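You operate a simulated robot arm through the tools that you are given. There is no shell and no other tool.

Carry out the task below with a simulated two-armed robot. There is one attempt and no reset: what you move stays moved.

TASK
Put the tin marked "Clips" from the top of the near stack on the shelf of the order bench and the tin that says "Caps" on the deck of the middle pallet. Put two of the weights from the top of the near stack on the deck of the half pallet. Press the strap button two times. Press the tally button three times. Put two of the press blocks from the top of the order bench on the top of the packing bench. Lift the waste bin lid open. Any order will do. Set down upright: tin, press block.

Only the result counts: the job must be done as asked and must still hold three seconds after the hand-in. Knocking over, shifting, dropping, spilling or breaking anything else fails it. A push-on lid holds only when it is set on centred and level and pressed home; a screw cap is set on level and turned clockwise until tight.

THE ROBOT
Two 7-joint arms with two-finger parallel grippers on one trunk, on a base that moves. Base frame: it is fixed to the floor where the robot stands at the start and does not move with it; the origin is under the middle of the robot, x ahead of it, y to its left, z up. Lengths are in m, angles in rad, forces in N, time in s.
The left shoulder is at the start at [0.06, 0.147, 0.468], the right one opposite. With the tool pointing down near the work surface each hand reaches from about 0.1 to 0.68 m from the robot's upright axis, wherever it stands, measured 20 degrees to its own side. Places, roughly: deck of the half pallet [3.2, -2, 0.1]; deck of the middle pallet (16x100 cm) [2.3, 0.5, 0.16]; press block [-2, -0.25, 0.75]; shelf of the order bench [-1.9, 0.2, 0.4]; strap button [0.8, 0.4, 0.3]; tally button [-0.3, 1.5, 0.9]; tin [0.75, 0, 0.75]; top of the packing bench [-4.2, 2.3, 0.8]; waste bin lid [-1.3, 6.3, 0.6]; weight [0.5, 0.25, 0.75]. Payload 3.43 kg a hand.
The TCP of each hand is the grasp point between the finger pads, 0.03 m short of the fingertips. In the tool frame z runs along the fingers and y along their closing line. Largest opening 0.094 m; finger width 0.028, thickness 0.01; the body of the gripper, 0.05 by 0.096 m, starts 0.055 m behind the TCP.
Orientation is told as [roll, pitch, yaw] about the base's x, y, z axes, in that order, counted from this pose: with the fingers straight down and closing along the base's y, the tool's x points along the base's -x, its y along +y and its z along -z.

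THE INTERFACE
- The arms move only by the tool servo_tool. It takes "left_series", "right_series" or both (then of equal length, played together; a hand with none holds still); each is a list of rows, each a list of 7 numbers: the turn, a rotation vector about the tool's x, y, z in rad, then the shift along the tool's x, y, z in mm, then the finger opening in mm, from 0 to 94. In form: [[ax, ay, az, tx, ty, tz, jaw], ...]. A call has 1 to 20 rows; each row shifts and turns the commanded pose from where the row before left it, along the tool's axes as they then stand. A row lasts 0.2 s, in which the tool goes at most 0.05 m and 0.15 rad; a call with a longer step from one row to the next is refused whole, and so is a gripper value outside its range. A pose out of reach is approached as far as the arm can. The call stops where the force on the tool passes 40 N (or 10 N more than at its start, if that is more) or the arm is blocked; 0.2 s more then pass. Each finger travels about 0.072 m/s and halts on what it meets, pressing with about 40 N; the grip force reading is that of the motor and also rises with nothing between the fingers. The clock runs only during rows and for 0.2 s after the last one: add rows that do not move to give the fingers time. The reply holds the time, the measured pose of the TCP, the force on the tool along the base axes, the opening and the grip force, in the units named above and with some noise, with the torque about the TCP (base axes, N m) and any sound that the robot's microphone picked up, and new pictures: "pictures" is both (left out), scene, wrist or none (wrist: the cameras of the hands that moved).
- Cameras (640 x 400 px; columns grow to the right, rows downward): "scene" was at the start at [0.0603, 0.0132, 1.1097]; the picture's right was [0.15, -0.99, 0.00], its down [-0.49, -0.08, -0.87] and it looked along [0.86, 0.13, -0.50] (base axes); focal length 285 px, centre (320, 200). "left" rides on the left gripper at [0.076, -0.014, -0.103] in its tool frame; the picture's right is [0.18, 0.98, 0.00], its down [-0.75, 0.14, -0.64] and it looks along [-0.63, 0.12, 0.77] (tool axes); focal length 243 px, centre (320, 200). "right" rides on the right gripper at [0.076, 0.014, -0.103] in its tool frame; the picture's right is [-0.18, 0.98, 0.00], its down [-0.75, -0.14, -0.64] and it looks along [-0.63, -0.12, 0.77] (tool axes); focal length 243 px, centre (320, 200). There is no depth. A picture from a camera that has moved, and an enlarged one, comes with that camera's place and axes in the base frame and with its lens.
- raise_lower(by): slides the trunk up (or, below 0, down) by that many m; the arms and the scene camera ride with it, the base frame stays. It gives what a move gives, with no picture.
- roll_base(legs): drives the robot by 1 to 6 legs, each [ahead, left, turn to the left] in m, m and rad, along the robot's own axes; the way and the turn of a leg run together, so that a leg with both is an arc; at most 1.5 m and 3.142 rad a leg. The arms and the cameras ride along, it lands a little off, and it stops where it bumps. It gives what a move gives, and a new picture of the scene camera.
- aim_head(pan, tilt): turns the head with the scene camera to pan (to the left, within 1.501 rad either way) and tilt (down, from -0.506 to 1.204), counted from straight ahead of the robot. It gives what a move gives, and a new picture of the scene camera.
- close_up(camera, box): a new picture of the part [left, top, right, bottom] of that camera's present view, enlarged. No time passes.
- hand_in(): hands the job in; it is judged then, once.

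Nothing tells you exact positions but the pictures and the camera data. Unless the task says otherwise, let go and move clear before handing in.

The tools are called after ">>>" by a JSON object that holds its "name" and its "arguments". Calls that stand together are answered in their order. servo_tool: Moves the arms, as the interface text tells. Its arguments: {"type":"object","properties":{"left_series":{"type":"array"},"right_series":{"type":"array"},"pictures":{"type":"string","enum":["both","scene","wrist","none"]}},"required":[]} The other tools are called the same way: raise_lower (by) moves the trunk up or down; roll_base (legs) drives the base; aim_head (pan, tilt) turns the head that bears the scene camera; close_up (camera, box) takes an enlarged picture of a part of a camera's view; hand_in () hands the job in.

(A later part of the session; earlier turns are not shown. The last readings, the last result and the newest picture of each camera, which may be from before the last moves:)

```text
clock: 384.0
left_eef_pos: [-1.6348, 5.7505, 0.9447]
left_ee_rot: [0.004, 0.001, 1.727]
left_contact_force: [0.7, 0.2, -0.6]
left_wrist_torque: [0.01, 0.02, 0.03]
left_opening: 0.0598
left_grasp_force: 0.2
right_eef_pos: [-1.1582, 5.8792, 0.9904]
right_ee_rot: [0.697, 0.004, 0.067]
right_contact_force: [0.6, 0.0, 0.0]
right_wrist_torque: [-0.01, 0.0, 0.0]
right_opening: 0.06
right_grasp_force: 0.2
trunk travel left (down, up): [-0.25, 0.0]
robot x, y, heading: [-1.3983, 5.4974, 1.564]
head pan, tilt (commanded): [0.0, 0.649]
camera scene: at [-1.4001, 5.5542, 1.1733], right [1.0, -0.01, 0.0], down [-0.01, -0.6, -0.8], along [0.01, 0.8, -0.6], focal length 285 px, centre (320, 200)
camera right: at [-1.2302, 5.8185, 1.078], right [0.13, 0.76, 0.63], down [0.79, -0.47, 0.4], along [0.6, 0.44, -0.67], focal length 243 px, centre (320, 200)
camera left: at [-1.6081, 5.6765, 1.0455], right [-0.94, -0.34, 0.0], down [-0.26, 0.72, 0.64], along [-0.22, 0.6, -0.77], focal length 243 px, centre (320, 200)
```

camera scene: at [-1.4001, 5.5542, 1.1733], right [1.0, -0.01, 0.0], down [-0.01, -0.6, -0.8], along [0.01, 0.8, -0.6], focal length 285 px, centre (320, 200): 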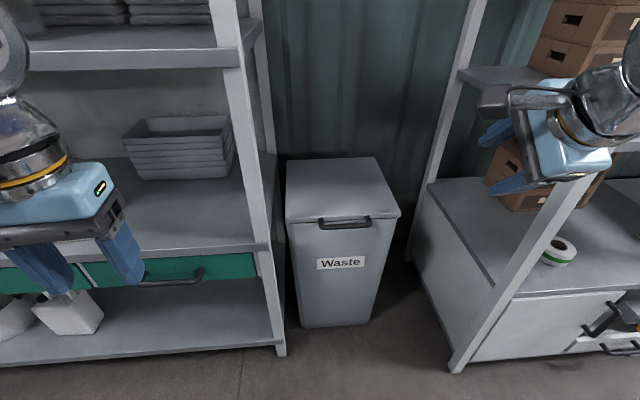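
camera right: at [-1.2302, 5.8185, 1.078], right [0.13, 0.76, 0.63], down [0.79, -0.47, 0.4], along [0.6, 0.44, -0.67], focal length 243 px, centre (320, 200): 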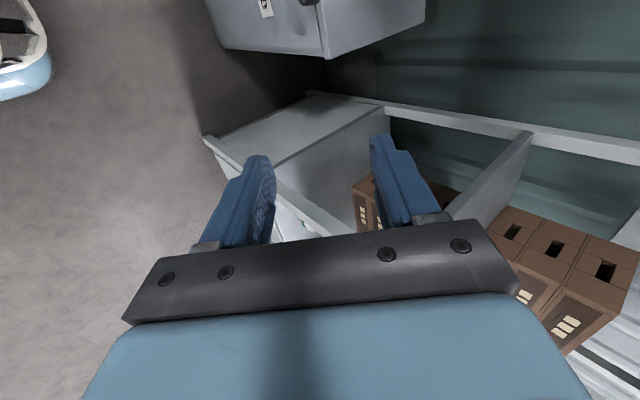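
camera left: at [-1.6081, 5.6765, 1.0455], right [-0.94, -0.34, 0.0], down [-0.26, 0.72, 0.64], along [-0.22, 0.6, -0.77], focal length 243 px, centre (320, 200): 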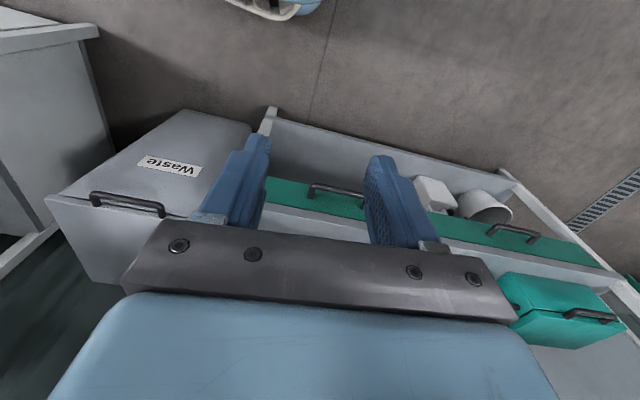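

The roll worked. I pitch the right hand up a little (to ~29° below horizontal), remove the small yaw, and then drive closer to the bin.

>>> {"name": "servo_tool", "arguments": {"right_series": [[-0.1243, 0, 0, 0, 0, 0, 40], [-0.1243, 0, 0, 0, 0, 0, 40], [-0.1243, 0, 0, 0, 0, 0, 40], [0, -0.0588, 0.032, 0, 0, 0, 40], [0, 0, 0, 0, 0, 0, 40]], "pictures": "none"}}

>>> {"name": "roll_base", "arguments": {"legs": [[0.2, 0.05, 0.007]]}}

>>> {"name": "close_up", "arguments": {"camera": "right", "box": [0, 0, 640, 400]}}

```text
clock: 385.2
left_eef_pos: [-1.6344, 5.7497, 0.9454]
left_ee_rot: [0.002, 0.0, 1.727]
left_contact_force: [0.6, -0.1, 0.2]
left_wrist_torque: [-0.03, 0.01, 0.01]
left_opening: 0.0599
left_grasp_force: 0.1
right_eef_pos: [-1.1587, 5.8796, 0.9908]
right_ee_rot: [1.071, 0.002, 0.002]
right_contact_force: [0.3, -0.5, -0.3]
right_wrist_torque: [0.03, -0.02, -0.01]
right_opening: 0.04
right_grasp_force: 0.0
trunk travel left (down, up): [-0.25, 0.0]
robot x, y, heading: [-1.4036, 5.4971, 1.562]
head pan, tilt (commanded): [0.0, 0.649]
```

```text
clock: 386.8
left_eef_pos: [-1.6846, 5.9469, 0.9443]
left_ee_rot: [0.003, 0.0, 1.732]
left_contact_force: [0.7, 1.1, 1.0]
left_wrist_torque: [0.03, 0.03, 0.01]
left_opening: 0.0601
left_grasp_force: 0.1
right_eef_pos: [-1.2094, 6.0794, 0.9903]
right_ee_rot: [1.07, 0.001, 0.008]
right_contact_force: [0.0, -0.4, -0.2]
right_wrist_torque: [0.01, 0.02, 0.0]
right_opening: 0.04
right_grasp_force: 0.0
trunk travel left (down, up): [-0.25, 0.0]
robot x, y, heading: [-1.4447, 5.6982, 1.567]
head pan, tilt (commanded): [0.0, 0.649]
camera scene: at [-1.449, 5.7531, 1.1733], right [1.0, 0.0, 0.0], down [0.0, -0.6, -0.8], along [0.0, 0.8, -0.6], focal length 285 px, centre (320, 200)
```

scene: 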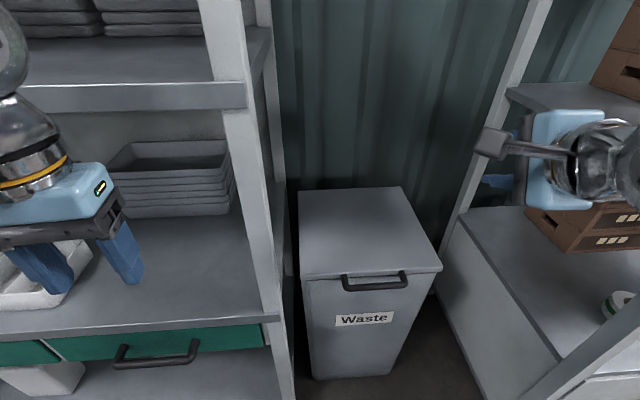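

```text
1.00 times, centred on (320, 200) of right (not enlarged: the box is as wide or as high as the picture)
camera zoom: at [-1.2846, 5.9948, 1.0519], right [0.18, 0.47, 0.86], down [0.76, -0.62, 0.18], along [0.62, 0.62, -0.47], focal length 243 px, centre (320, 200)
```

zoom: 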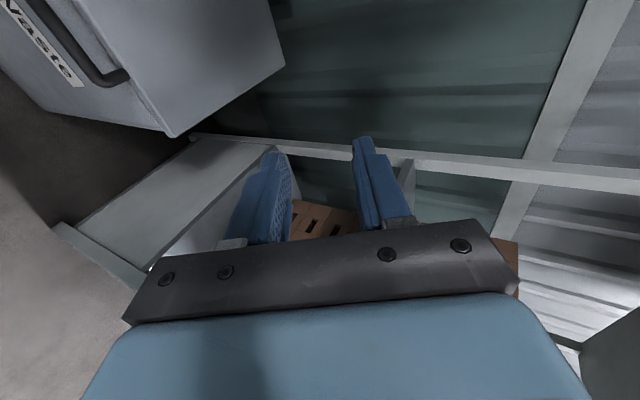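

Bar confirmed at about [-1.324, 6.148, 0.637]. I lower the right hand to a pre-grasp just in front of the bar.

>>> {"name": "servo_tool", "arguments": {"right_series": [[0, 0, 0, 16.1, -39.6, 18.4, 40], [0, 0, 0, 16.1, -39.6, 18.4, 40], [0, 0, 0, 16.1, -39.6, 18.4, 40], [0, 0, 0, 16.1, -39.6, 18.4, 40], [0, 0, 0, 16.1, -39.6, 18.4, 40], [0, 0, 0, 16.1, -39.6, 18.4, 40], [0, 0, 0, 16.1, -39.6, 18.4, 40], [0, 0, 0, 0, 0, 0, 40]], "pictures": "both"}}

```text
clock: 388.6
left_eef_pos: [-1.685, 5.9481, 0.9434]
left_ee_rot: [0.002, -0.001, 1.735]
left_contact_force: [0.2, -0.6, 0.5]
left_wrist_torque: [0.03, 0.01, -0.02]
left_opening: 0.0599
left_grasp_force: 0.1
right_eef_pos: [-1.3496, 6.1163, 0.7546]
right_ee_rot: [1.069, 0.002, 0.011]
right_contact_force: [-0.7, -0.3, 0.4]
right_wrist_torque: [-0.01, 0.0, 0.0]
right_opening: 0.04
right_grasp_force: 0.1
right hand out of reach, approached as far as the arm can: row 4, 5, 6, 7
trunk travel left (down, up): [-0.25, 0.0]
robot x, y, heading: [-1.4517, 5.696, 1.567]
head pan, tilt (commanded): [0.0, 0.649]
camera scene: at [-1.4492, 5.7534, 1.1733], right [1.0, 0.0, 0.0], down [0.0, -0.6, -0.8], along [0.0, 0.8, -0.6], focal length 285 px, centre (320, 200)
camera right: at [-1.4244, 6.0324, 0.8157], right [0.18, 0.47, 0.86], down [0.76, -0.62, 0.18], along [0.62, 0.62, -0.47], focal length 243 px, centre (320, 200)
```

scene: 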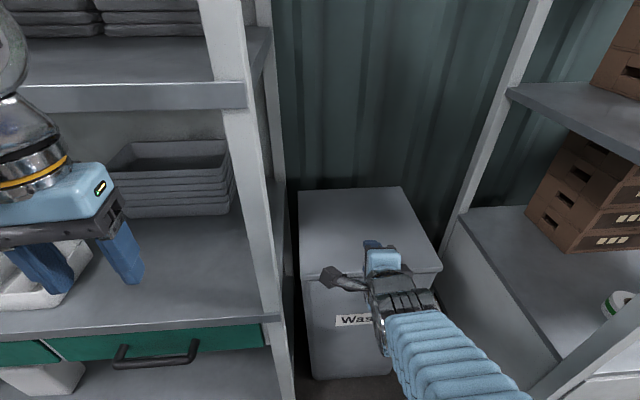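
right: 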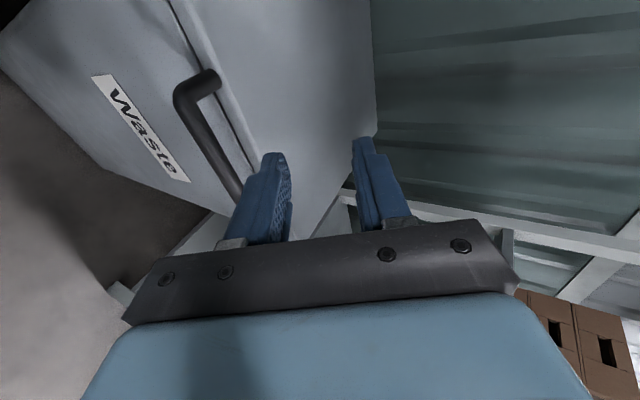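

The hand stopped short because it was too close to the body; it is hovering above the lid edge without contact. I back the base 0.11 m to gain room and retry the pre-grasp.

>>> {"name": "roll_base", "arguments": {"legs": [[-0.11, 0, 0]]}}

```text
clock: 389.8
left_eef_pos: [-1.6859, 5.8377, 0.9448]
left_ee_rot: [0.003, -0.001, 1.735]
left_contact_force: [0.3, 0.4, 0.3]
left_wrist_torque: [-0.02, 0.01, 0.02]
left_opening: 0.0602
left_grasp_force: 0.1
right_eef_pos: [-1.35, 6.0068, 0.7548]
right_ee_rot: [1.068, 0.002, 0.009]
right_contact_force: [-0.2, 0.7, -0.2]
right_wrist_torque: [-0.04, -0.02, 0.01]
right_opening: 0.0402
right_grasp_force: 0.0
trunk travel left (down, up): [-0.25, 0.0]
robot x, y, heading: [-1.4525, 5.5868, 1.565]
head pan, tilt (commanded): [0.0, 0.649]
camera scene: at [-1.4496, 5.643, 1.1733], right [1.0, 0.0, 0.0], down [0.0, -0.6, -0.8], along [0.0, 0.8, -0.6], focal length 285 px, centre (320, 200)
```

scene: 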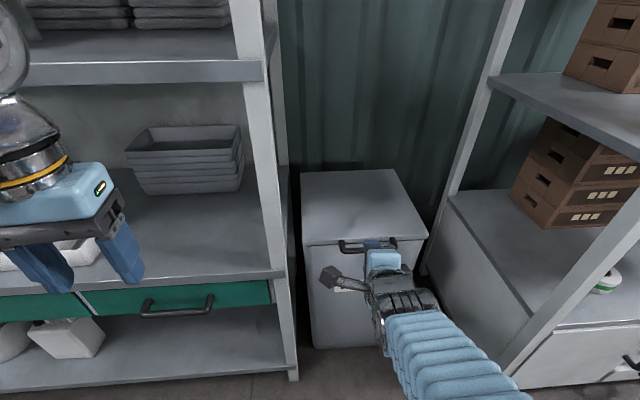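

>>> {"name": "servo_tool", "arguments": {"right_series": [[0, 0, 0, -14, -18, 40, 40], [0, 0, 0, -14, -18, 40, 40], [0, 0, 0, 0, 0, 0, 40]], "pictures": "both"}}

```text
clock: 390.6
left_eef_pos: [-1.6858, 5.837, 0.9434]
left_ee_rot: [0.004, 0.0, 1.735]
left_contact_force: [-0.2, 0.4, -1.1]
left_wrist_torque: [-0.01, -0.01, 0.01]
left_opening: 0.06
left_grasp_force: 0.0
right_eef_pos: [-1.3249, 6.0641, 0.6851]
right_ee_rot: [1.07, 0.001, 0.013]
right_contact_force: [0.2, -0.5, 0.9]
right_wrist_torque: [0.01, -0.04, 0.02]
right_opening: 0.0399
right_grasp_force: 0.2
right hand out of reach, approached as far as the arm can: row 1
trunk travel left (down, up): [-0.25, 0.0]
robot x, y, heading: [-1.4456, 5.5889, 1.571]
head pan, tilt (commanded): [0.0, 0.649]
camera scene: at [-1.4495, 5.6429, 1.1733], right [1.0, 0.0, 0.0], down [0.0, -0.6, -0.8], along [0.0, 0.8, -0.6], focal length 285 px, centre (320, 200)
camera right: at [-1.3991, 5.9786, 0.7466], right [0.18, 0.47, 0.86], down [0.76, -0.62, 0.18], along [0.62, 0.62, -0.47], focal length 243 px, centre (320, 200)
```

scene: 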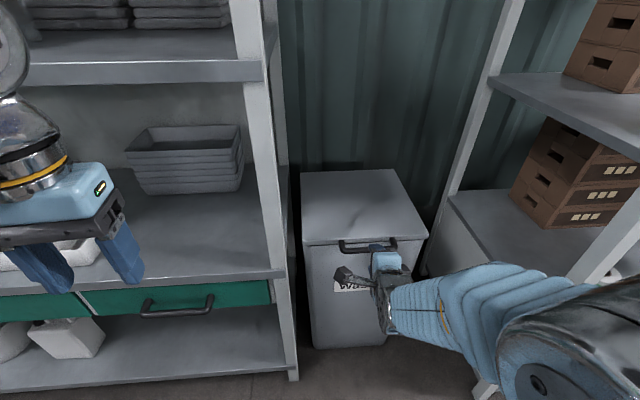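
right: 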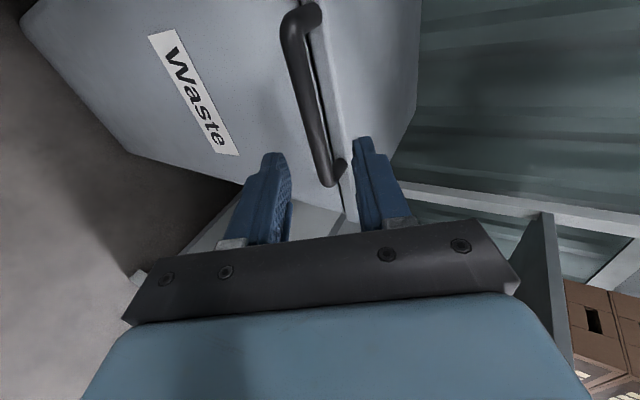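

The bar is nicely between the two fingers. I advance most of the way and check.

>>> {"name": "servo_tool", "arguments": {"right_series": [[0, 0, 0, 0, -2, 25, 40], [0, 0, 0, 0, -2, 25, 40], [0, 0, 0, 0, 0, 22, 40], [0, 0, 0, 0, 0, 0, 40]], "pictures": "both"}}

```text
clock: 391.6
left_eef_pos: [-1.685, 5.8357, 0.9445]
left_ee_rot: [0.004, 0.0, 1.735]
left_contact_force: [0.3, -0.6, 0.6]
left_wrist_torque: [0.02, 0.0, 0.02]
left_opening: 0.0601
left_grasp_force: 0.0
right_eef_pos: [-1.3257, 6.1246, 0.6468]
right_ee_rot: [1.067, 0.0, 0.01]
right_contact_force: [-0.2, -0.2, 0.4]
right_wrist_torque: [-0.04, -0.05, 0.01]
right_opening: 0.04
right_grasp_force: 0.0
trunk travel left (down, up): [-0.25, 0.0]
robot x, y, heading: [-1.4497, 5.5878, 1.564]
head pan, tilt (commanded): [0.0, 0.649]
camera scene: at [-1.4496, 5.6429, 1.1733], right [1.0, 0.0, 0.0], down [0.0, -0.6, -0.8], along [0.0, 0.8, -0.6], focal length 285 px, centre (320, 200)
camera right: at [-1.3998, 6.0398, 0.7085], right [0.18, 0.48, 0.86], down [0.76, -0.62, 0.18], along [0.62, 0.62, -0.47], focal length 243 px, centre (320, 200)
```

scene: 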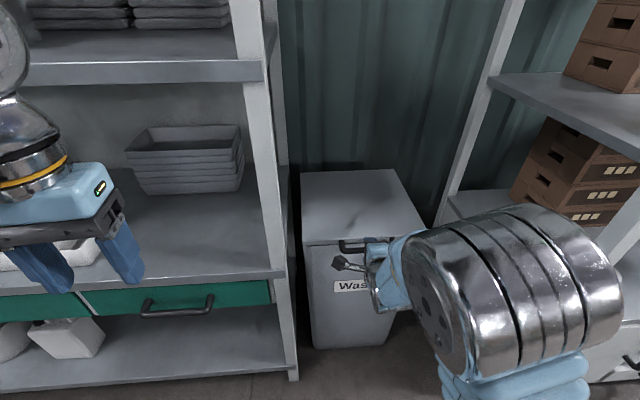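
right: 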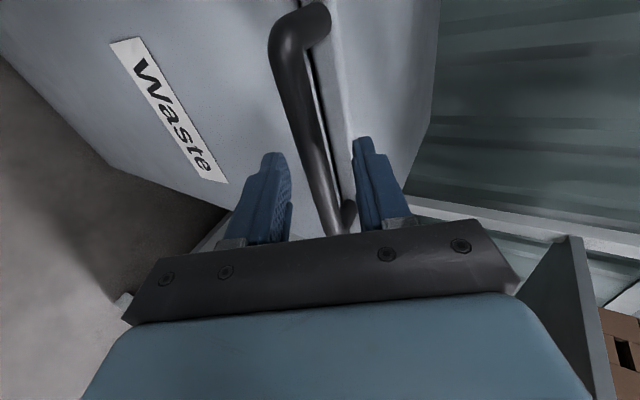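

The bar lies between the fingers. I advance the last 15 mm and close on it.

>>> {"name": "servo_tool", "arguments": {"right_series": [[0, 0, 0, 0, 0, 8, 40], [0, 0, 0, 0, 0, 7, 40], [0, 0, 0, 0, 0, 0, 5], [0, 0, 0, 0, 0, 0, 5], [0, 0, 0, 0, 0, 0, 5]], "pictures": "wrist"}}

```text
clock: 392.8
left_eef_pos: [-1.6857, 5.8361, 0.944]
left_ee_rot: [0.004, 0.0, 1.736]
left_contact_force: [-0.2, 0.5, -0.3]
left_wrist_torque: [0.0, 0.03, 0.02]
left_opening: 0.0597
left_grasp_force: 0.1
right_eef_pos: [-1.3254, 6.1375, 0.6401]
right_ee_rot: [1.069, 0.001, 0.012]
right_contact_force: [1.6, -8.5, -2.3]
right_wrist_torque: [-0.08, -1.13, 0.84]
right_opening: 0.0159
right_grasp_force: 44.7
trunk travel left (down, up): [-0.25, 0.0]
robot x, y, heading: [-1.4495, 5.587, 1.568]
head pan, tilt (commanded): [0.0, 0.649]
camera right: at [-1.3997, 6.052, 0.7016], right [0.18, 0.48, 0.86], down [0.76, -0.62, 0.19], along [0.62, 0.62, -0.47], focal length 243 px, centre (320, 200)
```

right: 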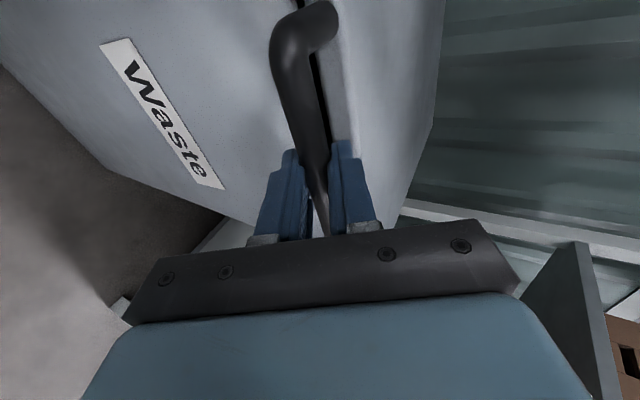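

The bar is gripped. I begin lifting the lid along its arc, first a short test.

>>> {"name": "servo_tool", "arguments": {"right_series": [[0, 0, 0, 0, 10.4, -4.9, 5], [0, 0, 0, 0, 15.6, -7.3, 5], [0, 0, 0, 0, 15.6, -7.3, 5], [0, 0, 0, 0, 0, 0, 5]], "pictures": "both"}}

```text
clock: 393.8
left_eef_pos: [-1.6854, 5.8378, 0.9441]
left_ee_rot: [0.004, 0.003, 1.738]
left_contact_force: [0.3, 0.2, -0.8]
left_wrist_torque: [-0.04, 0.03, 0.01]
left_opening: 0.0601
left_grasp_force: 0.2
right_eef_pos: [-1.3254, 6.142, 0.6868]
right_ee_rot: [1.068, 0.003, 0.01]
right_contact_force: [-0.2, 14.8, -2.2]
right_wrist_torque: [0.17, -1.18, 0.52]
right_opening: 0.0162
right_grasp_force: 45.2
trunk travel left (down, up): [-0.25, 0.0]
robot x, y, heading: [-1.4516, 5.5896, 1.567]
head pan, tilt (commanded): [0.0, 0.649]
camera scene: at [-1.4497, 5.6441, 1.1733], right [1.0, 0.0, 0.0], down [0.0, -0.61, -0.8], along [0.0, 0.8, -0.61], focal length 285 px, centre (320, 200)
camera right: at [-1.4, 6.0563, 0.7483], right [0.18, 0.47, 0.86], down [0.76, -0.62, 0.18], along [0.62, 0.62, -0.47], focal length 243 px, centre (320, 200)
```

scene: 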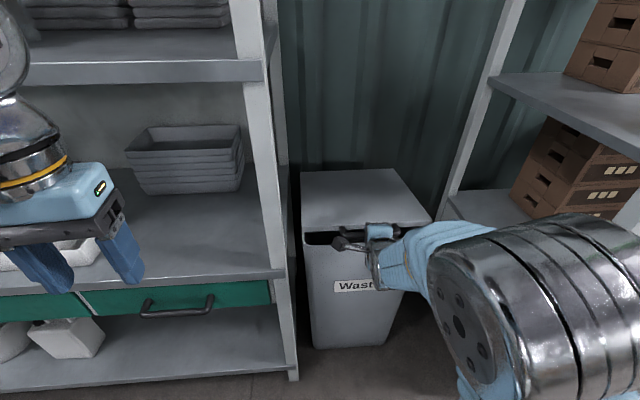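
right: 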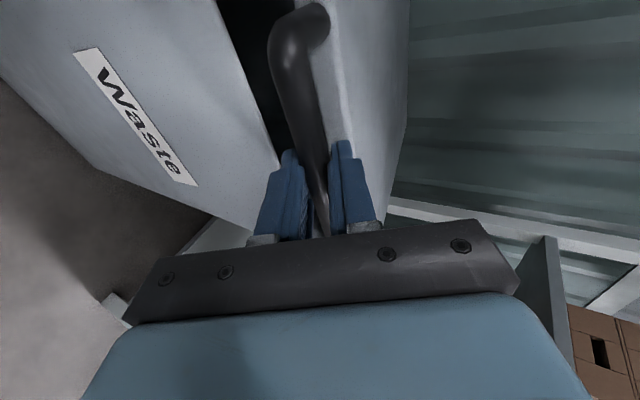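

The lid is opening; the pull shows the hinge sits a bit lower than assumed, so I add more forward motion and continue the arc at half speed.

>>> {"name": "servo_tool", "arguments": {"right_series": [[0, 0, 0, 0, 23.7, -2.7, 5], [0, 0, 0, 0, 23.7, -2.7, 5], [0, 0, 0, 0, 22.9, -2.1, 5], [0, 0, 0, 0, 22.9, -2.1, 5], [0, 0, 0, 0, 0, 0, 5]], "pictures": "scene"}}

```text
clock: 394.3
left_eef_pos: [-1.6838, 5.8354, 0.9448]
left_ee_rot: [0.004, -0.002, 1.734]
left_contact_force: [0.2, 0.3, 1.1]
left_wrist_torque: [-0.03, -0.03, -0.02]
left_opening: 0.0599
left_grasp_force: 0.0
right_eef_pos: [-1.327, 6.1471, 0.7143]
right_ee_rot: [1.058, -0.002, 0.012]
right_contact_force: [3.1, -22.0, 2.1]
right_wrist_torque: [-0.11, -1.16, 0.8]
right_opening: 0.016
right_grasp_force: 45.2
trunk travel left (down, up): [-0.25, 0.0]
robot x, y, heading: [-1.452, 5.5878, 1.569]
head pan, tilt (commanded): [0.0, 0.649]
stopped in row 2 (right hand): the force on the tool passed its limit at 42 N (the readings are from after the stop); the commanded pose is now the measured one
camera scene: at [-1.4495, 5.6404, 1.1735], right [1.0, 0.0, 0.0], down [0.0, -0.6, -0.8], along [0.0, 0.8, -0.6], focal length 285 px, centre (320, 200)
```

scene: 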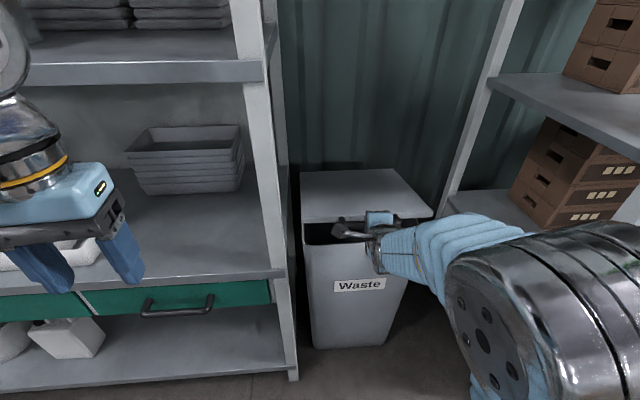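

The forward pull was slightly too much. I follow a flatter arc and continue in smaller steps.

>>> {"name": "servo_tool", "arguments": {"right_series": [[0, 0, 0, 0, 17.5, -7.5, 5], [0, 0, 0, 0, 18.7, -5.6, 5], [0, 0, 0, 0, 19.5, -2.7, 5], [0, 0, 0, 0, 19.5, -2.7, 5]], "pictures": "scene"}}

```text
clock: 395.3
left_eef_pos: [-1.6855, 5.8374, 0.9432]
left_ee_rot: [0.003, 0.003, 1.734]
left_contact_force: [-0.5, -0.3, -0.7]
left_wrist_torque: [0.01, 0.05, 0.03]
left_opening: 0.0601
left_grasp_force: 0.0
right_eef_pos: [-1.3266, 6.1719, 0.7878]
right_ee_rot: [1.059, 0.0, 0.013]
right_contact_force: [-9.7, 20.2, -12.4]
right_wrist_torque: [-0.02, -1.08, 0.64]
right_opening: 0.0161
right_grasp_force: 45.0
trunk travel left (down, up): [-0.25, 0.0]
robot x, y, heading: [-1.4475, 5.589, 1.565]
head pan, tilt (commanded): [0.0, 0.649]
camera scene: at [-1.4503, 5.645, 1.173], right [1.0, 0.0, 0.0], down [0.0, -0.61, -0.8], along [0.0, 0.8, -0.61], focal length 285 px, centre (320, 200)
```

scene: 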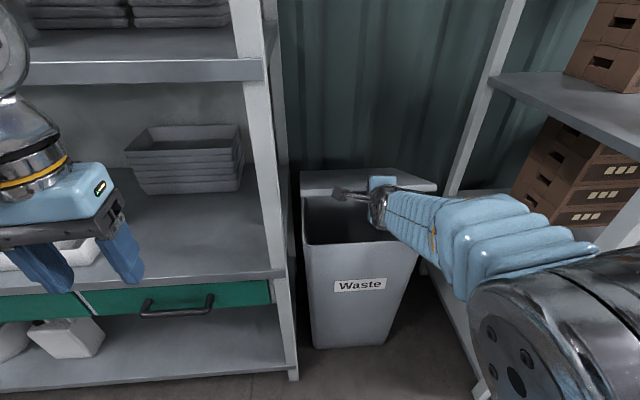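

The lid is about a quarter open. I continue along the arc, now also pitching the hand up gradually.

>>> {"name": "servo_tool", "arguments": {"right_series": [[0, 0, 0, 0, 20.5, 0.7, 5], [0, 0, 0, 0, 20.5, 0.7, 5], [-0.04, 0, 0, 0, 19.7, 1.6, 5], [-0.04, 0, 0, 0, 19.6, 2.1, 5], [-0.04, 0, 0, 0, 18.9, 5.0, 5], [-0.04, 0, 0, 0, 18.8, 5.7, 5]], "pictures": "scene"}}

```text
clock: 396.7
left_eef_pos: [-1.6867, 5.8355, 0.944]
left_ee_rot: [0.0, 0.002, 1.736]
left_contact_force: [-0.3, 0.2, -0.5]
left_wrist_torque: [-0.02, 0.0, -0.02]
left_opening: 0.0602
left_grasp_force: 0.1
right_eef_pos: [-1.3308, 6.2381, 0.8874]
right_ee_rot: [1.22, -0.003, 0.015]
right_contact_force: [-26.0, 3.0, -8.0]
right_wrist_torque: [-0.16, -0.95, 1.1]
right_opening: 0.016
right_grasp_force: 44.4
trunk travel left (down, up): [-0.25, 0.0]
robot x, y, heading: [-1.45, 5.5852, 1.567]
head pan, tilt (commanded): [0.0, 0.649]
camera scene: at [-1.452, 5.6432, 1.1732], right [1.0, 0.0, 0.0], down [0.0, -0.61, -0.8], along [0.0, 0.8, -0.61], focal length 285 px, centre (320, 200)
```

scene: 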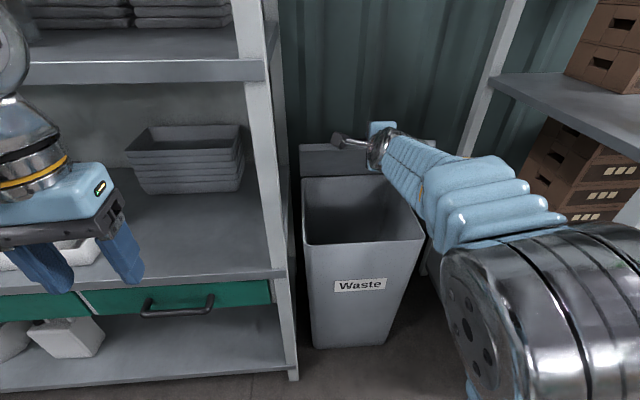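

The lid is at about 42°. The sideways force shows the bin is turned slightly, so I add a small leftward drift and continue.

>>> {"name": "servo_tool", "arguments": {"right_series": [[-0.04, 0, 0, 4, 17.9, 8.3, 5], [-0.04, 0, 0, 3, 17.5, 9.0, 5], [-0.04, 0, 0, 1.2, 16.0, 11.5, 5], [-0.04, 0, 0, 1.2, 15.6, 12.1, 5], [-0.04, 0, 0, 1.2, 13.7, 14.2, 5], [-0.04, 0, 0, 1.2, 13.1, 14.7, 5]], "pictures": "scene"}}

```text
clock: 398.1
left_eef_pos: [-1.6846, 5.8382, 0.9442]
left_ee_rot: [0.005, 0.003, 1.733]
left_contact_force: [0.4, 0.0, 0.1]
left_wrist_torque: [-0.01, 0.02, 0.0]
left_opening: 0.0599
left_grasp_force: 0.1
right_eef_pos: [-1.3367, 6.3315, 0.9583]
right_ee_rot: [1.457, -0.001, 0.008]
right_contact_force: [6.7, 8.2, -19.0]
right_wrist_torque: [-0.38, -0.91, -0.65]
right_opening: 0.0157
right_grasp_force: 44.5
trunk travel left (down, up): [-0.25, 0.0]
robot x, y, heading: [-1.4511, 5.5861, 1.566]
head pan, tilt (commanded): [0.0, 0.649]
camera scene: at [-1.4487, 5.6448, 1.173], right [1.0, 0.0, 0.0], down [0.0, -0.61, -0.8], along [0.0, 0.8, -0.61], focal length 285 px, centre (320, 200)
```

scene: 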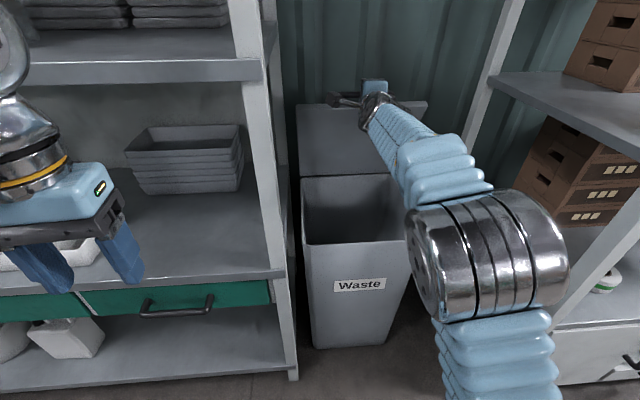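

The lid is at about 60°. I continue toward vertical.

>>> {"name": "servo_tool", "arguments": {"right_series": [[0, 0, 0, 1.2, 10, 16.5, 5], [0, 0, 0, 1.2, 10, 16.5, 5], [0, 0, 0, 1.2, 8.6, 17.5, 5], [0, 0, 0, 1.2, 8.6, 17.5, 5], [0, 0, 0, 1.2, 7, 18.3, 5]], "pictures": "scene"}}

```text
clock: 399.3
left_eef_pos: [-1.6831, 5.8381, 0.9433]
left_ee_rot: [0.006, 0.003, 1.734]
left_contact_force: [0.0, 0.2, -0.4]
left_wrist_torque: [-0.03, -0.03, 0.0]
left_opening: 0.0602
left_grasp_force: 0.1
right_eef_pos: [-1.3401, 6.3751, 0.9771]
right_ee_rot: [1.455, 0.001, 0.009]
right_contact_force: [14.1, 9.7, -23.4]
right_wrist_torque: [-0.39, -0.95, -0.78]
right_opening: 0.0154
right_grasp_force: 44.9
right hand out of reach, approached as far as the arm can: row 3, 4, 5
trunk travel left (down, up): [-0.25, 0.0]
robot x, y, heading: [-1.4495, 5.5865, 1.566]
head pan, tilt (commanded): [0.0, 0.649]
camera scene: at [-1.448, 5.6454, 1.173], right [1.0, 0.0, 0.0], down [0.0, -0.61, -0.79], along [0.0, 0.79, -0.61], focal length 285 px, centre (320, 200)
```

scene: 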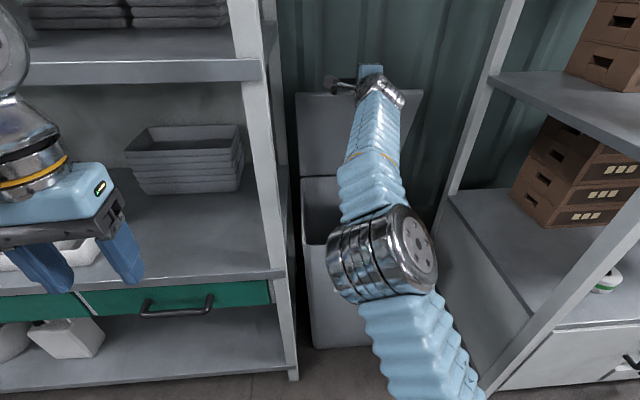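

I've reached the arm's limit at about 68°. I'll use small base moves forward combined with small hand raises to carry the lid on.

>>> {"name": "roll_base", "arguments": {"legs": [[0.025, 0.002, 0]]}}

>>> {"name": "servo_tool", "arguments": {"right_series": [[0, 0, 0, 0, 6, 0, 5], [0, 0, 0, 0, 6, 0, 5], [0, 0, 0, 0, 0, 0, 5]], "pictures": "scene"}}

```text
clock: 400.1
left_eef_pos: [-1.6858, 5.8613, 0.9453]
left_ee_rot: [0.006, -0.001, 1.733]
left_contact_force: [0.5, -1.2, 0.3]
left_wrist_torque: [0.0, -0.01, 0.02]
left_opening: 0.0601
left_grasp_force: 0.1
right_eef_pos: [-1.3415, 6.3983, 0.9841]
right_ee_rot: [1.468, 0.002, 0.009]
right_contact_force: [18.2, 0.9, 3.9]
right_wrist_torque: [0.24, -0.73, -0.82]
right_opening: 0.0158
right_grasp_force: 45.2
trunk travel left (down, up): [-0.25, 0.0]
robot x, y, heading: [-1.4495, 5.6105, 1.566]
head pan, tilt (commanded): [0.0, 0.649]
camera scene: at [-1.4497, 5.6672, 1.1735], right [1.0, 0.0, 0.0], down [0.0, -0.6, -0.8], along [0.0, 0.8, -0.6], focal length 285 px, centre (320, 200)
```

scene: 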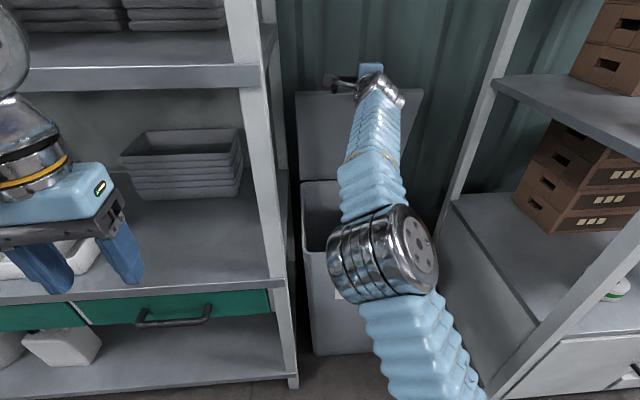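

```text
clock: 400.9
left_eef_pos: [-1.6869, 5.8617, 0.9455]
left_ee_rot: [0.002, 0.0, 1.733]
left_contact_force: [-0.4, -0.5, 0.2]
left_wrist_torque: [0.01, 0.0, -0.03]
left_opening: 0.0601
left_grasp_force: 0.1
right_eef_pos: [-1.3432, 6.3973, 0.984]
right_ee_rot: [1.467, -0.001, 0.007]
right_contact_force: [5.6, -0.7, 2.2]
right_wrist_torque: [0.09, -0.69, -0.7]
right_opening: 0.0156
right_grasp_force: 44.7
right hand out of reach, approached as far as the arm can: row 1, 2
trunk travel left (down, up): [-0.25, 0.0]
robot x, y, heading: [-1.45, 5.6105, 1.566]
head pan, tilt (commanded): [0.0, 0.649]
camera scene: at [-1.451, 5.6673, 1.1733], right [1.0, 0.0, 0.0], down [0.0, -0.6, -0.8], along [0.0, 0.8, -0.6], focal length 285 px, centre (320, 200)
```

scene: 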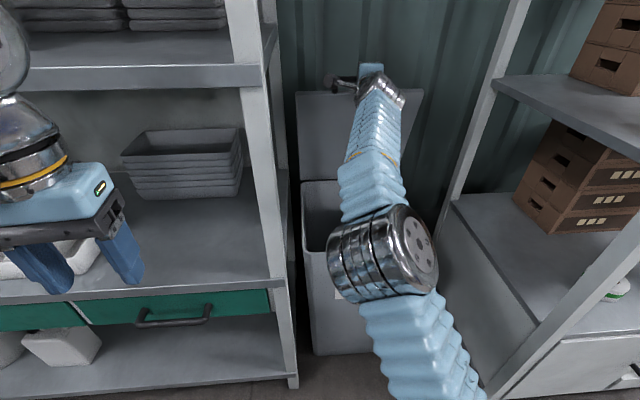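

Forces stay small. I continue with another small base move and raise.

>>> {"name": "roll_base", "arguments": {"legs": [[0.03, 0.002, 0]]}}

>>> {"name": "servo_tool", "arguments": {"right_series": [[0, 0, 0, 0, 8, -8, 5], [0, 0, 0, 0, 0, 0, 5]], "pictures": "none"}}

```text
clock: 401.8
left_eef_pos: [-1.6888, 5.8887, 0.9465]
left_ee_rot: [0.005, -0.003, 1.734]
left_contact_force: [0.1, -0.8, 0.3]
left_wrist_torque: [0.0, -0.04, 0.0]
left_opening: 0.0597
left_grasp_force: 0.0
right_eef_pos: [-1.344, 6.4252, 0.9918]
right_ee_rot: [1.477, 0.001, 0.009]
right_contact_force: [8.9, -5.6, 33.9]
right_wrist_torque: [0.71, -0.56, 0.42]
right_opening: 0.0158
right_grasp_force: 44.6
trunk travel left (down, up): [-0.25, 0.0]
robot x, y, heading: [-1.4517, 5.6421, 1.57]
head pan, tilt (commanded): [0.0, 0.649]
camera scene: at [-1.4528, 5.694, 1.1738], right [1.0, 0.0, 0.0], down [0.0, -0.6, -0.8], along [0.0, 0.8, -0.6], focal length 285 px, centre (320, 200)
```

scene: 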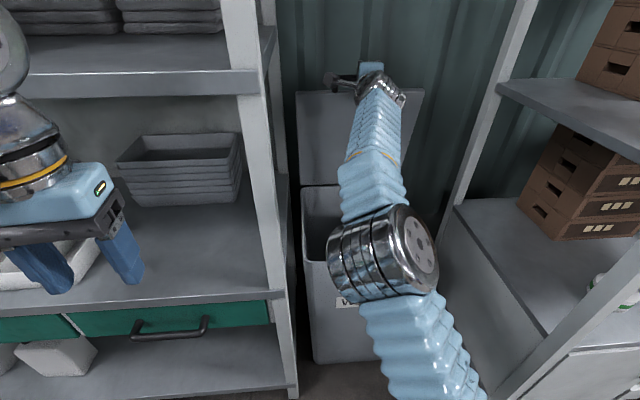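

```text
clock: 402.4
left_eef_pos: [-1.6895, 5.8933, 0.9436]
left_ee_rot: [0.004, 0.001, 1.733]
left_contact_force: [-0.3, 0.6, 0.5]
left_wrist_torque: [-0.01, -0.01, 0.06]
left_opening: 0.0603
left_grasp_force: 0.0
right_eef_pos: [-1.3444, 6.4234, 0.9904]
right_ee_rot: [1.464, -0.002, 0.006]
right_contact_force: [0.8, 2.2, -22.0]
right_wrist_torque: [-0.55, -0.7, -0.84]
right_opening: 0.0154
right_grasp_force: 45.2
trunk travel left (down, up): [-0.25, 0.0]
robot x, y, heading: [-1.4523, 5.6412, 1.567]
head pan, tilt (commanded): [0.0, 0.649]
```

The measured path puts the hinge near [6.498, 0.635] with radius 0.36, so the lid is now at about 78° and only needs horizontal motion. I keep driving forward in small steps.

>>> {"name": "roll_base", "arguments": {"legs": [[0.04, 0.002, 0]]}}

>>> {"name": "roll_base", "arguments": {"legs": [[0.035, 0.002, 0]]}}

```text
clock: 403.2
left_eef_pos: [-1.6905, 5.9315, 0.9434]
left_ee_rot: [0.004, 0.001, 1.733]
left_contact_force: [-0.1, 0.4, -0.2]
left_wrist_torque: [0.01, 0.04, -0.01]
left_opening: 0.0598
left_grasp_force: 0.0
right_eef_pos: [-1.3466, 6.4615, 0.997]
right_ee_rot: [1.474, 0.0, 0.009]
right_contact_force: [-0.3, 0.3, -8.8]
right_wrist_torque: [-0.13, -0.59, 0.12]
right_opening: 0.0156
right_grasp_force: 45.3
trunk travel left (down, up): [-0.25, 0.0]
robot x, y, heading: [-1.462, 5.6813, 1.565]
head pan, tilt (commanded): [0.0, 0.649]
camera scene: at [-1.4552, 5.7384, 1.1733], right [1.0, 0.0, 0.0], down [0.0, -0.61, -0.8], along [0.0, 0.8, -0.61], focal length 285 px, centre (320, 200)
```

scene: 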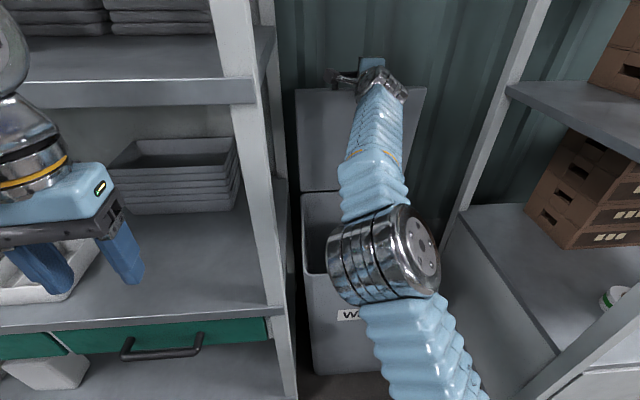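

```text
clock: 404.1
left_eef_pos: [-1.6937, 5.9661, 0.9445]
left_ee_rot: [0.001, 0.002, 1.732]
left_contact_force: [-0.1, 0.2, -0.3]
left_wrist_torque: [-0.01, 0.03, -0.03]
left_opening: 0.06
left_grasp_force: 0.1
right_eef_pos: [-1.3494, 6.4954, 0.9982]
right_ee_rot: [1.476, 0.0, 0.008]
right_contact_force: [-4.0, -0.5, 5.2]
right_wrist_torque: [0.12, -0.56, 0.09]
right_opening: 0.0156
right_grasp_force: 44.5
trunk travel left (down, up): [-0.25, 0.0]
robot x, y, heading: [-1.4572, 5.7194, 1.565]
head pan, tilt (commanded): [0.0, 0.649]
camera scene: at [-1.4575, 5.772, 1.1734], right [1.0, 0.0, 0.0], down [0.0, -0.6, -0.8], along [0.0, 0.8, -0.6], focal length 285 px, centre (320, 200)
```

scene: 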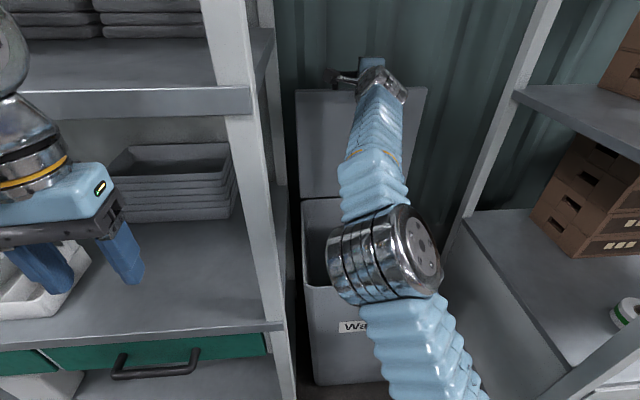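

The lid is about vertical with tiny forces. I push on a bit further past vertical, watching for its stop.

>>> {"name": "roll_base", "arguments": {"legs": [[0.03, 0.002, 0]]}}

```text
clock: 404.9
left_eef_pos: [-1.6952, 5.9965, 0.9435]
left_ee_rot: [0.002, 0.0, 1.733]
left_contact_force: [0.4, 0.3, 0.1]
left_wrist_torque: [-0.01, 0.01, -0.02]
left_opening: 0.06
left_grasp_force: 0.1
right_eef_pos: [-1.351, 6.5257, 0.9967]
right_ee_rot: [1.476, 0.0, 0.009]
right_contact_force: [-3.1, -1.5, -1.5]
right_wrist_torque: [-0.07, -0.56, -0.01]
right_opening: 0.0154
right_grasp_force: 45.1
trunk travel left (down, up): [-0.25, 0.0]
robot x, y, heading: [-1.4581, 5.7465, 1.57]
head pan, tilt (commanded): [0.0, 0.649]
camera scene: at [-1.4592, 5.8028, 1.1732], right [1.0, 0.0, 0.0], down [0.0, -0.6, -0.8], along [0.0, 0.8, -0.6], focal length 285 px, centre (320, 200)
```

scene: 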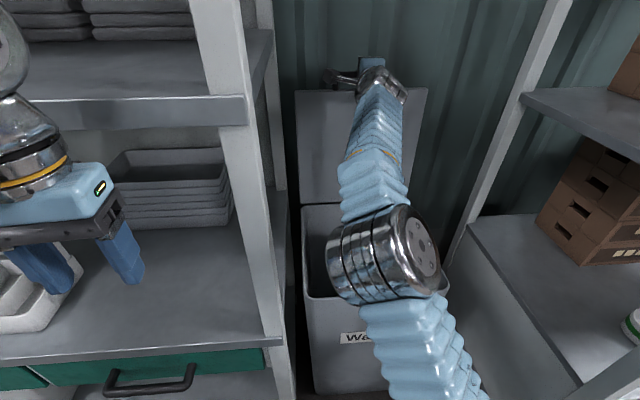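

>>> {"name": "roll_base", "arguments": {"legs": [[0.03, 0.002, 0]]}}

```text
clock: 405.8
left_eef_pos: [-1.6962, 6.0277, 0.9438]
left_ee_rot: [0.003, 0.003, 1.731]
left_contact_force: [1.3, 0.0, 0.0]
left_wrist_torque: [0.0, 0.01, -0.02]
left_opening: 0.06
left_grasp_force: 0.1
right_eef_pos: [-1.3542, 6.5559, 0.9935]
right_ee_rot: [1.47, -0.002, 0.011]
right_contact_force: [-4.2, -4.9, -24.4]
right_wrist_torque: [-0.53, -0.56, -0.29]
right_opening: 0.0156
right_grasp_force: 45.1
trunk travel left (down, up): [-0.25, 0.0]
robot x, y, heading: [-1.4643, 5.7754, 1.562]
head pan, tilt (commanded): [0.0, 0.649]
camera scene: at [-1.4609, 5.8335, 1.1729], right [1.0, 0.0, 0.0], down [0.0, -0.61, -0.8], along [0.0, 0.8, -0.61], focal length 285 px, centre (320, 200)
```

scene: 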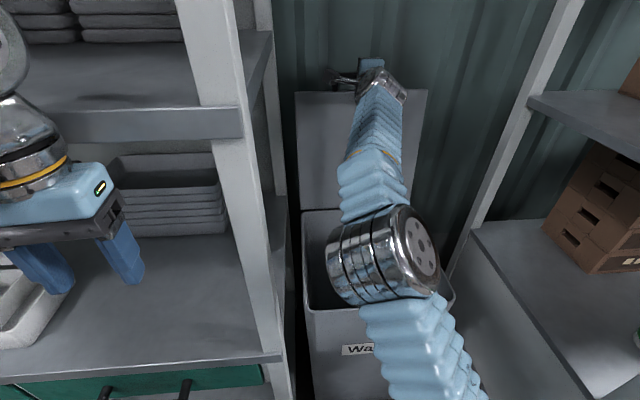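

The lid is about 9° past vertical. I relieve the vertical force, then open the fingers slightly to see whether the lid stays.

>>> {"name": "servo_tool", "arguments": {"right_series": [[0, 0, 0, 0, -5, 0, 5], [0, 0, 0, 0, 0, 0, 5]], "pictures": "wrist"}}

```text
clock: 406.4
left_eef_pos: [-1.6956, 6.0244, 0.9442]
left_ee_rot: [0.001, -0.001, 1.733]
left_contact_force: [0.0, 0.2, -0.1]
left_wrist_torque: [-0.01, -0.02, 0.01]
left_opening: 0.06
left_grasp_force: 0.0
right_eef_pos: [-1.3545, 6.5527, 0.9931]
right_ee_rot: [1.477, 0.0, 0.009]
right_contact_force: [1.8, 5.4, 21.7]
right_wrist_torque: [0.54, -0.41, 0.89]
right_opening: 0.0154
right_grasp_force: 45.2
trunk travel left (down, up): [-0.25, 0.0]
robot x, y, heading: [-1.4612, 5.7766, 1.568]
head pan, tilt (commanded): [0.0, 0.649]
camera right: at [-1.4284, 6.4512, 1.0172], right [0.18, 0.09, 0.98], down [0.76, -0.65, -0.08], along [0.62, 0.76, -0.19], focal length 243 px, centre (320, 200)
```

right: 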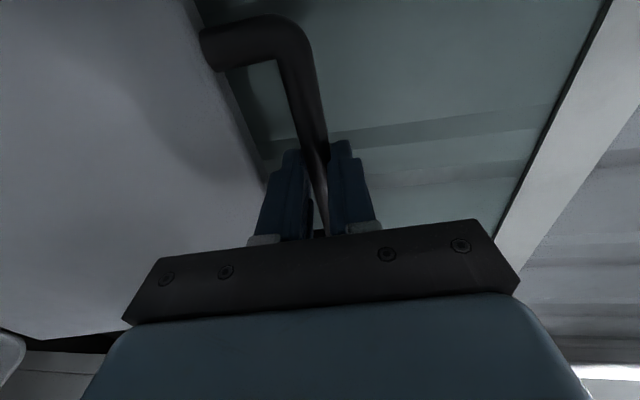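

The bar is between the fingers with the lid upright. I balance the force and open slightly.

>>> {"name": "servo_tool", "arguments": {"right_series": [[0, 0, 0, 0, 2.5, 0, 5], [0, 0, 0, 0, 0, 0, 24], [0, 0, 0, 0, 0, 0, 34], [0, 0, 0, 0, 0, 0, 34], [0, 0, 0, 0, 0, 0, 34]], "pictures": "both"}}

```text
clock: 407.6
left_eef_pos: [-1.6961, 6.0264, 0.9441]
left_ee_rot: [0.004, 0.0, 1.733]
left_contact_force: [0.2, -0.1, 0.5]
left_wrist_torque: [0.02, 0.01, 0.0]
left_opening: 0.0601
left_grasp_force: 0.2
right_eef_pos: [-1.3531, 6.5551, 0.9926]
right_ee_rot: [1.469, 0.0, 0.011]
right_contact_force: [0.1, 0.5, -0.9]
right_wrist_torque: [-0.01, -0.02, 0.03]
right_opening: 0.0339
right_grasp_force: 0.0
trunk travel left (down, up): [-0.25, 0.0]
robot x, y, heading: [-1.4578, 5.7751, 1.57]
head pan, tilt (commanded): [0.0, 0.649]
camera scene: at [-1.4608, 5.8326, 1.1733], right [1.0, 0.0, 0.0], down [0.0, -0.6, -0.8], along [0.0, 0.8, -0.6], focal length 285 px, centre (320, 200)
camera right: at [-1.4286, 6.4534, 1.0161], right [0.18, 0.1, 0.98], down [0.76, -0.65, -0.08], along [0.62, 0.76, -0.19], focal length 243 px, centre (320, 200)
```

scene: 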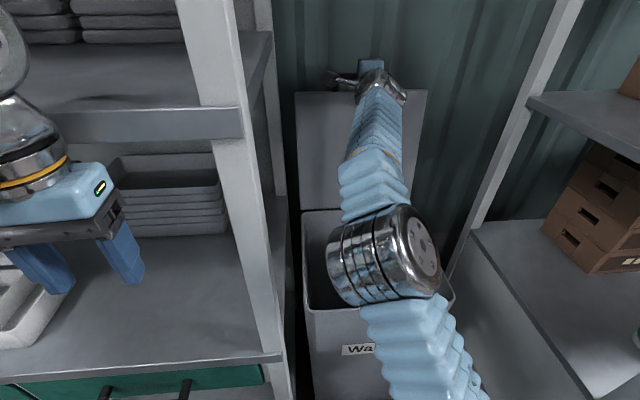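
right: 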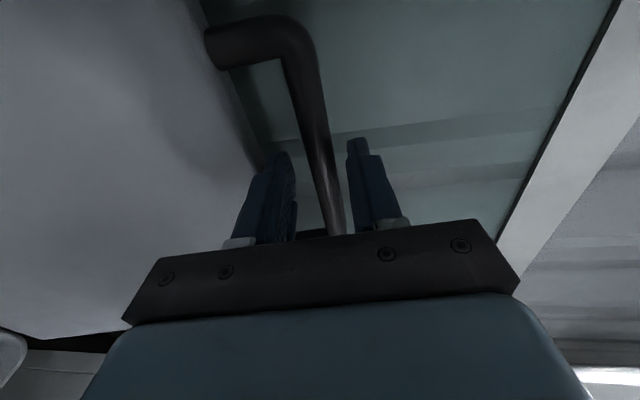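

The lid stays where it is with the fingers open. I draw the right hand straight back, clear of the handle.

>>> {"name": "servo_tool", "arguments": {"right_series": [[0, 0, 0, 0, -1.5, -15, 34], [0, 0, 0, 0, -2, -20, 34], [0, 0, 0, 0, -2.5, -25, 34], [0, 0, 0, 0, -3, -30, 34], [0, 0, 0, 0, 0, 0, 34]], "pictures": "both"}}

```text
clock: 408.8
left_eef_pos: [-1.6957, 6.0266, 0.9435]
left_ee_rot: [0.004, 0.001, 1.734]
left_contact_force: [0.1, -0.7, 0.3]
left_wrist_torque: [0.02, 0.0, 0.06]
left_opening: 0.06
left_grasp_force: 0.0
right_eef_pos: [-1.3532, 6.4649, 0.9922]
right_ee_rot: [1.471, 0.001, 0.011]
right_contact_force: [-0.7, -0.2, 0.5]
right_wrist_torque: [0.02, -0.01, 0.01]
right_opening: 0.034
right_grasp_force: 0.0
trunk travel left (down, up): [-0.25, 0.0]
robot x, y, heading: [-1.4649, 5.775, 1.569]
head pan, tilt (commanded): [0.0, 0.649]
camera scene: at [-1.4608, 5.8324, 1.1733], right [1.0, 0.0, 0.0], down [0.0, -0.6, -0.8], along [0.0, 0.8, -0.6], focal length 285 px, centre (320, 200)
camera right: at [-1.4276, 6.3619, 1.0166], right [0.18, 0.1, 0.98], down [0.76, -0.65, -0.08], along [0.62, 0.76, -0.19], focal length 243 px, centre (320, 200)
```

scene: 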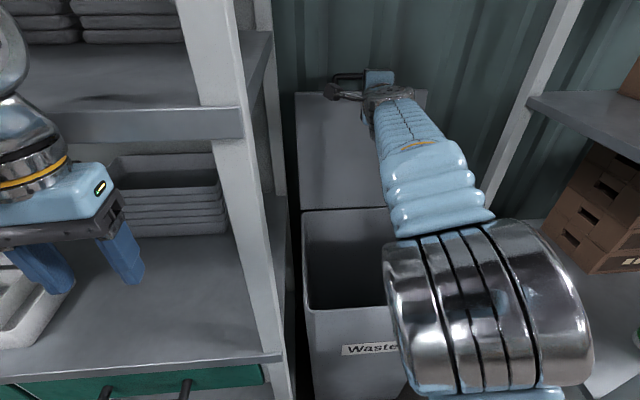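
right: 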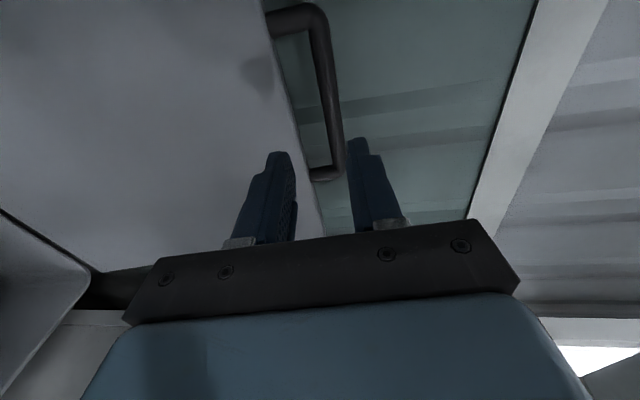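

The hand is clear of the handle and the lid stands open. I back the base away and check that the lid stays.

>>> {"name": "roll_base", "arguments": {"legs": [[-0.35, 0, 0]]}}

>>> {"name": "servo_tool", "arguments": {"right_series": [[0, 0, 0, 0, 0, 0, 34], [0, 0, 0, 0, 0, 0, 34], [0, 0, 0, -30, 0, -20, 34], [0, 0, 0, -30, 0, -20, 34], [0, 0, 0, -30, 0, -20, 34], [0, 0, 0, 0, 0, 0, 34], [0, 0, 0, 0, 0, 0, 34], [0, 0, 0, 0, 0, 0, 34], [0, 0, 0, 0, 0, 0, 34], [0, 0, 0, 0, 0, 0, 34]], "pictures": "scene"}}

>>> {"name": "close_up", "arguments": {"camera": "scene", "box": [240, 20, 480, 320]}}

```text
clock: 411.0
left_eef_pos: [-1.6978, 5.6728, 0.9453]
left_ee_rot: [0.002, 0.0, 1.733]
left_contact_force: [-0.7, -0.2, -0.8]
left_wrist_torque: [0.02, 0.01, 0.04]
left_opening: 0.0599
left_grasp_force: 0.2
right_eef_pos: [-1.3539, 6.1118, 0.9923]
right_ee_rot: [1.47, 0.002, 0.011]
right_contact_force: [0.3, -0.2, -0.1]
right_wrist_torque: [-0.01, 0.02, 0.02]
right_opening: 0.0341
right_grasp_force: 0.0
trunk travel left (down, up): [-0.25, 0.0]
robot x, y, heading: [-1.4652, 5.4221, 1.566]
head pan, tilt (commanded): [0.0, 0.649]
camera scene: at [-1.4623, 5.4801, 1.1733], right [1.0, 0.0, 0.0], down [0.0, -0.6, -0.8], along [0.0, 0.8, -0.6], focal length 285 px, centre (320, 200)
```

scene: 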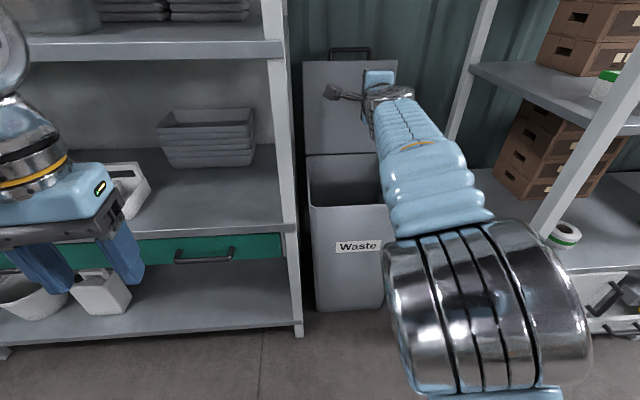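

```text
clock: 413.2
left_eef_pos: [-1.6978, 5.673, 0.9453]
left_ee_rot: [0.004, -0.002, 1.733]
left_contact_force: [0.5, 0.1, 0.1]
left_wrist_torque: [-0.03, 0.03, 0.01]
left_opening: 0.0597
left_grasp_force: 0.1
right_eef_pos: [-1.2648, 6.0528, 0.9988]
right_ee_rot: [1.47, -0.001, 0.012]
right_contact_force: [0.1, 0.1, 0.3]
right_wrist_torque: [0.01, -0.01, 0.0]
right_opening: 0.0341
right_grasp_force: 0.0
trunk travel left (down, up): [-0.25, 0.0]
robot x, y, heading: [-1.4617, 5.4258, 1.566]
head pan, tilt (commanded): [0.0, 0.649]
camera scene: at [-1.4622, 5.4799, 1.1733], right [1.0, 0.0, 0.0], down [0.0, -0.6, -0.8], along [0.0, 0.8, -0.6], focal length 285 px, centre (320, 200)
```

scene: 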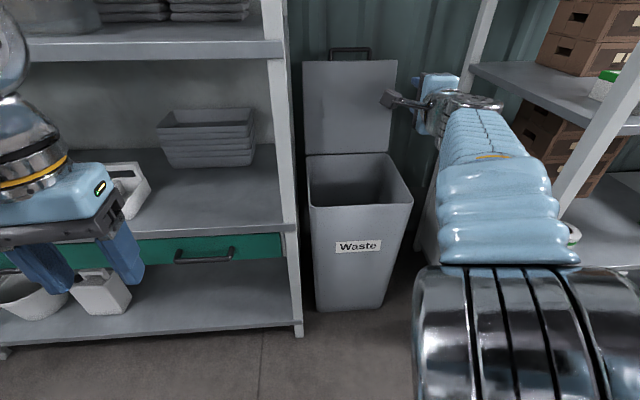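

```text
1.33 times, centred on (360, 170) of scene
camera zoom: at [-1.4622, 5.4799, 1.1733], right [1.0, 0.0, 0.0], down [0.0, -0.6, -0.8], along [0.0, 0.8, -0.6], focal length 380 px, centre (267, 240)
```

zoom: 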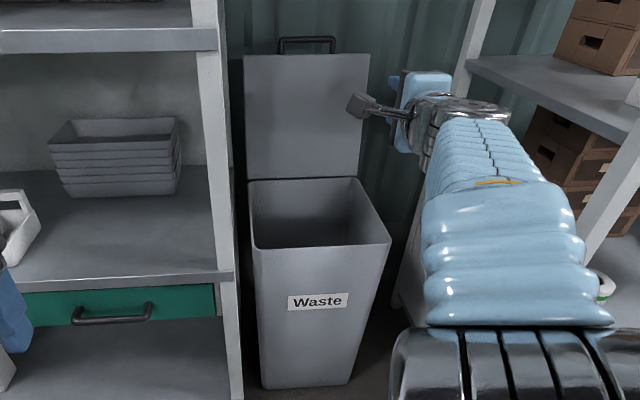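

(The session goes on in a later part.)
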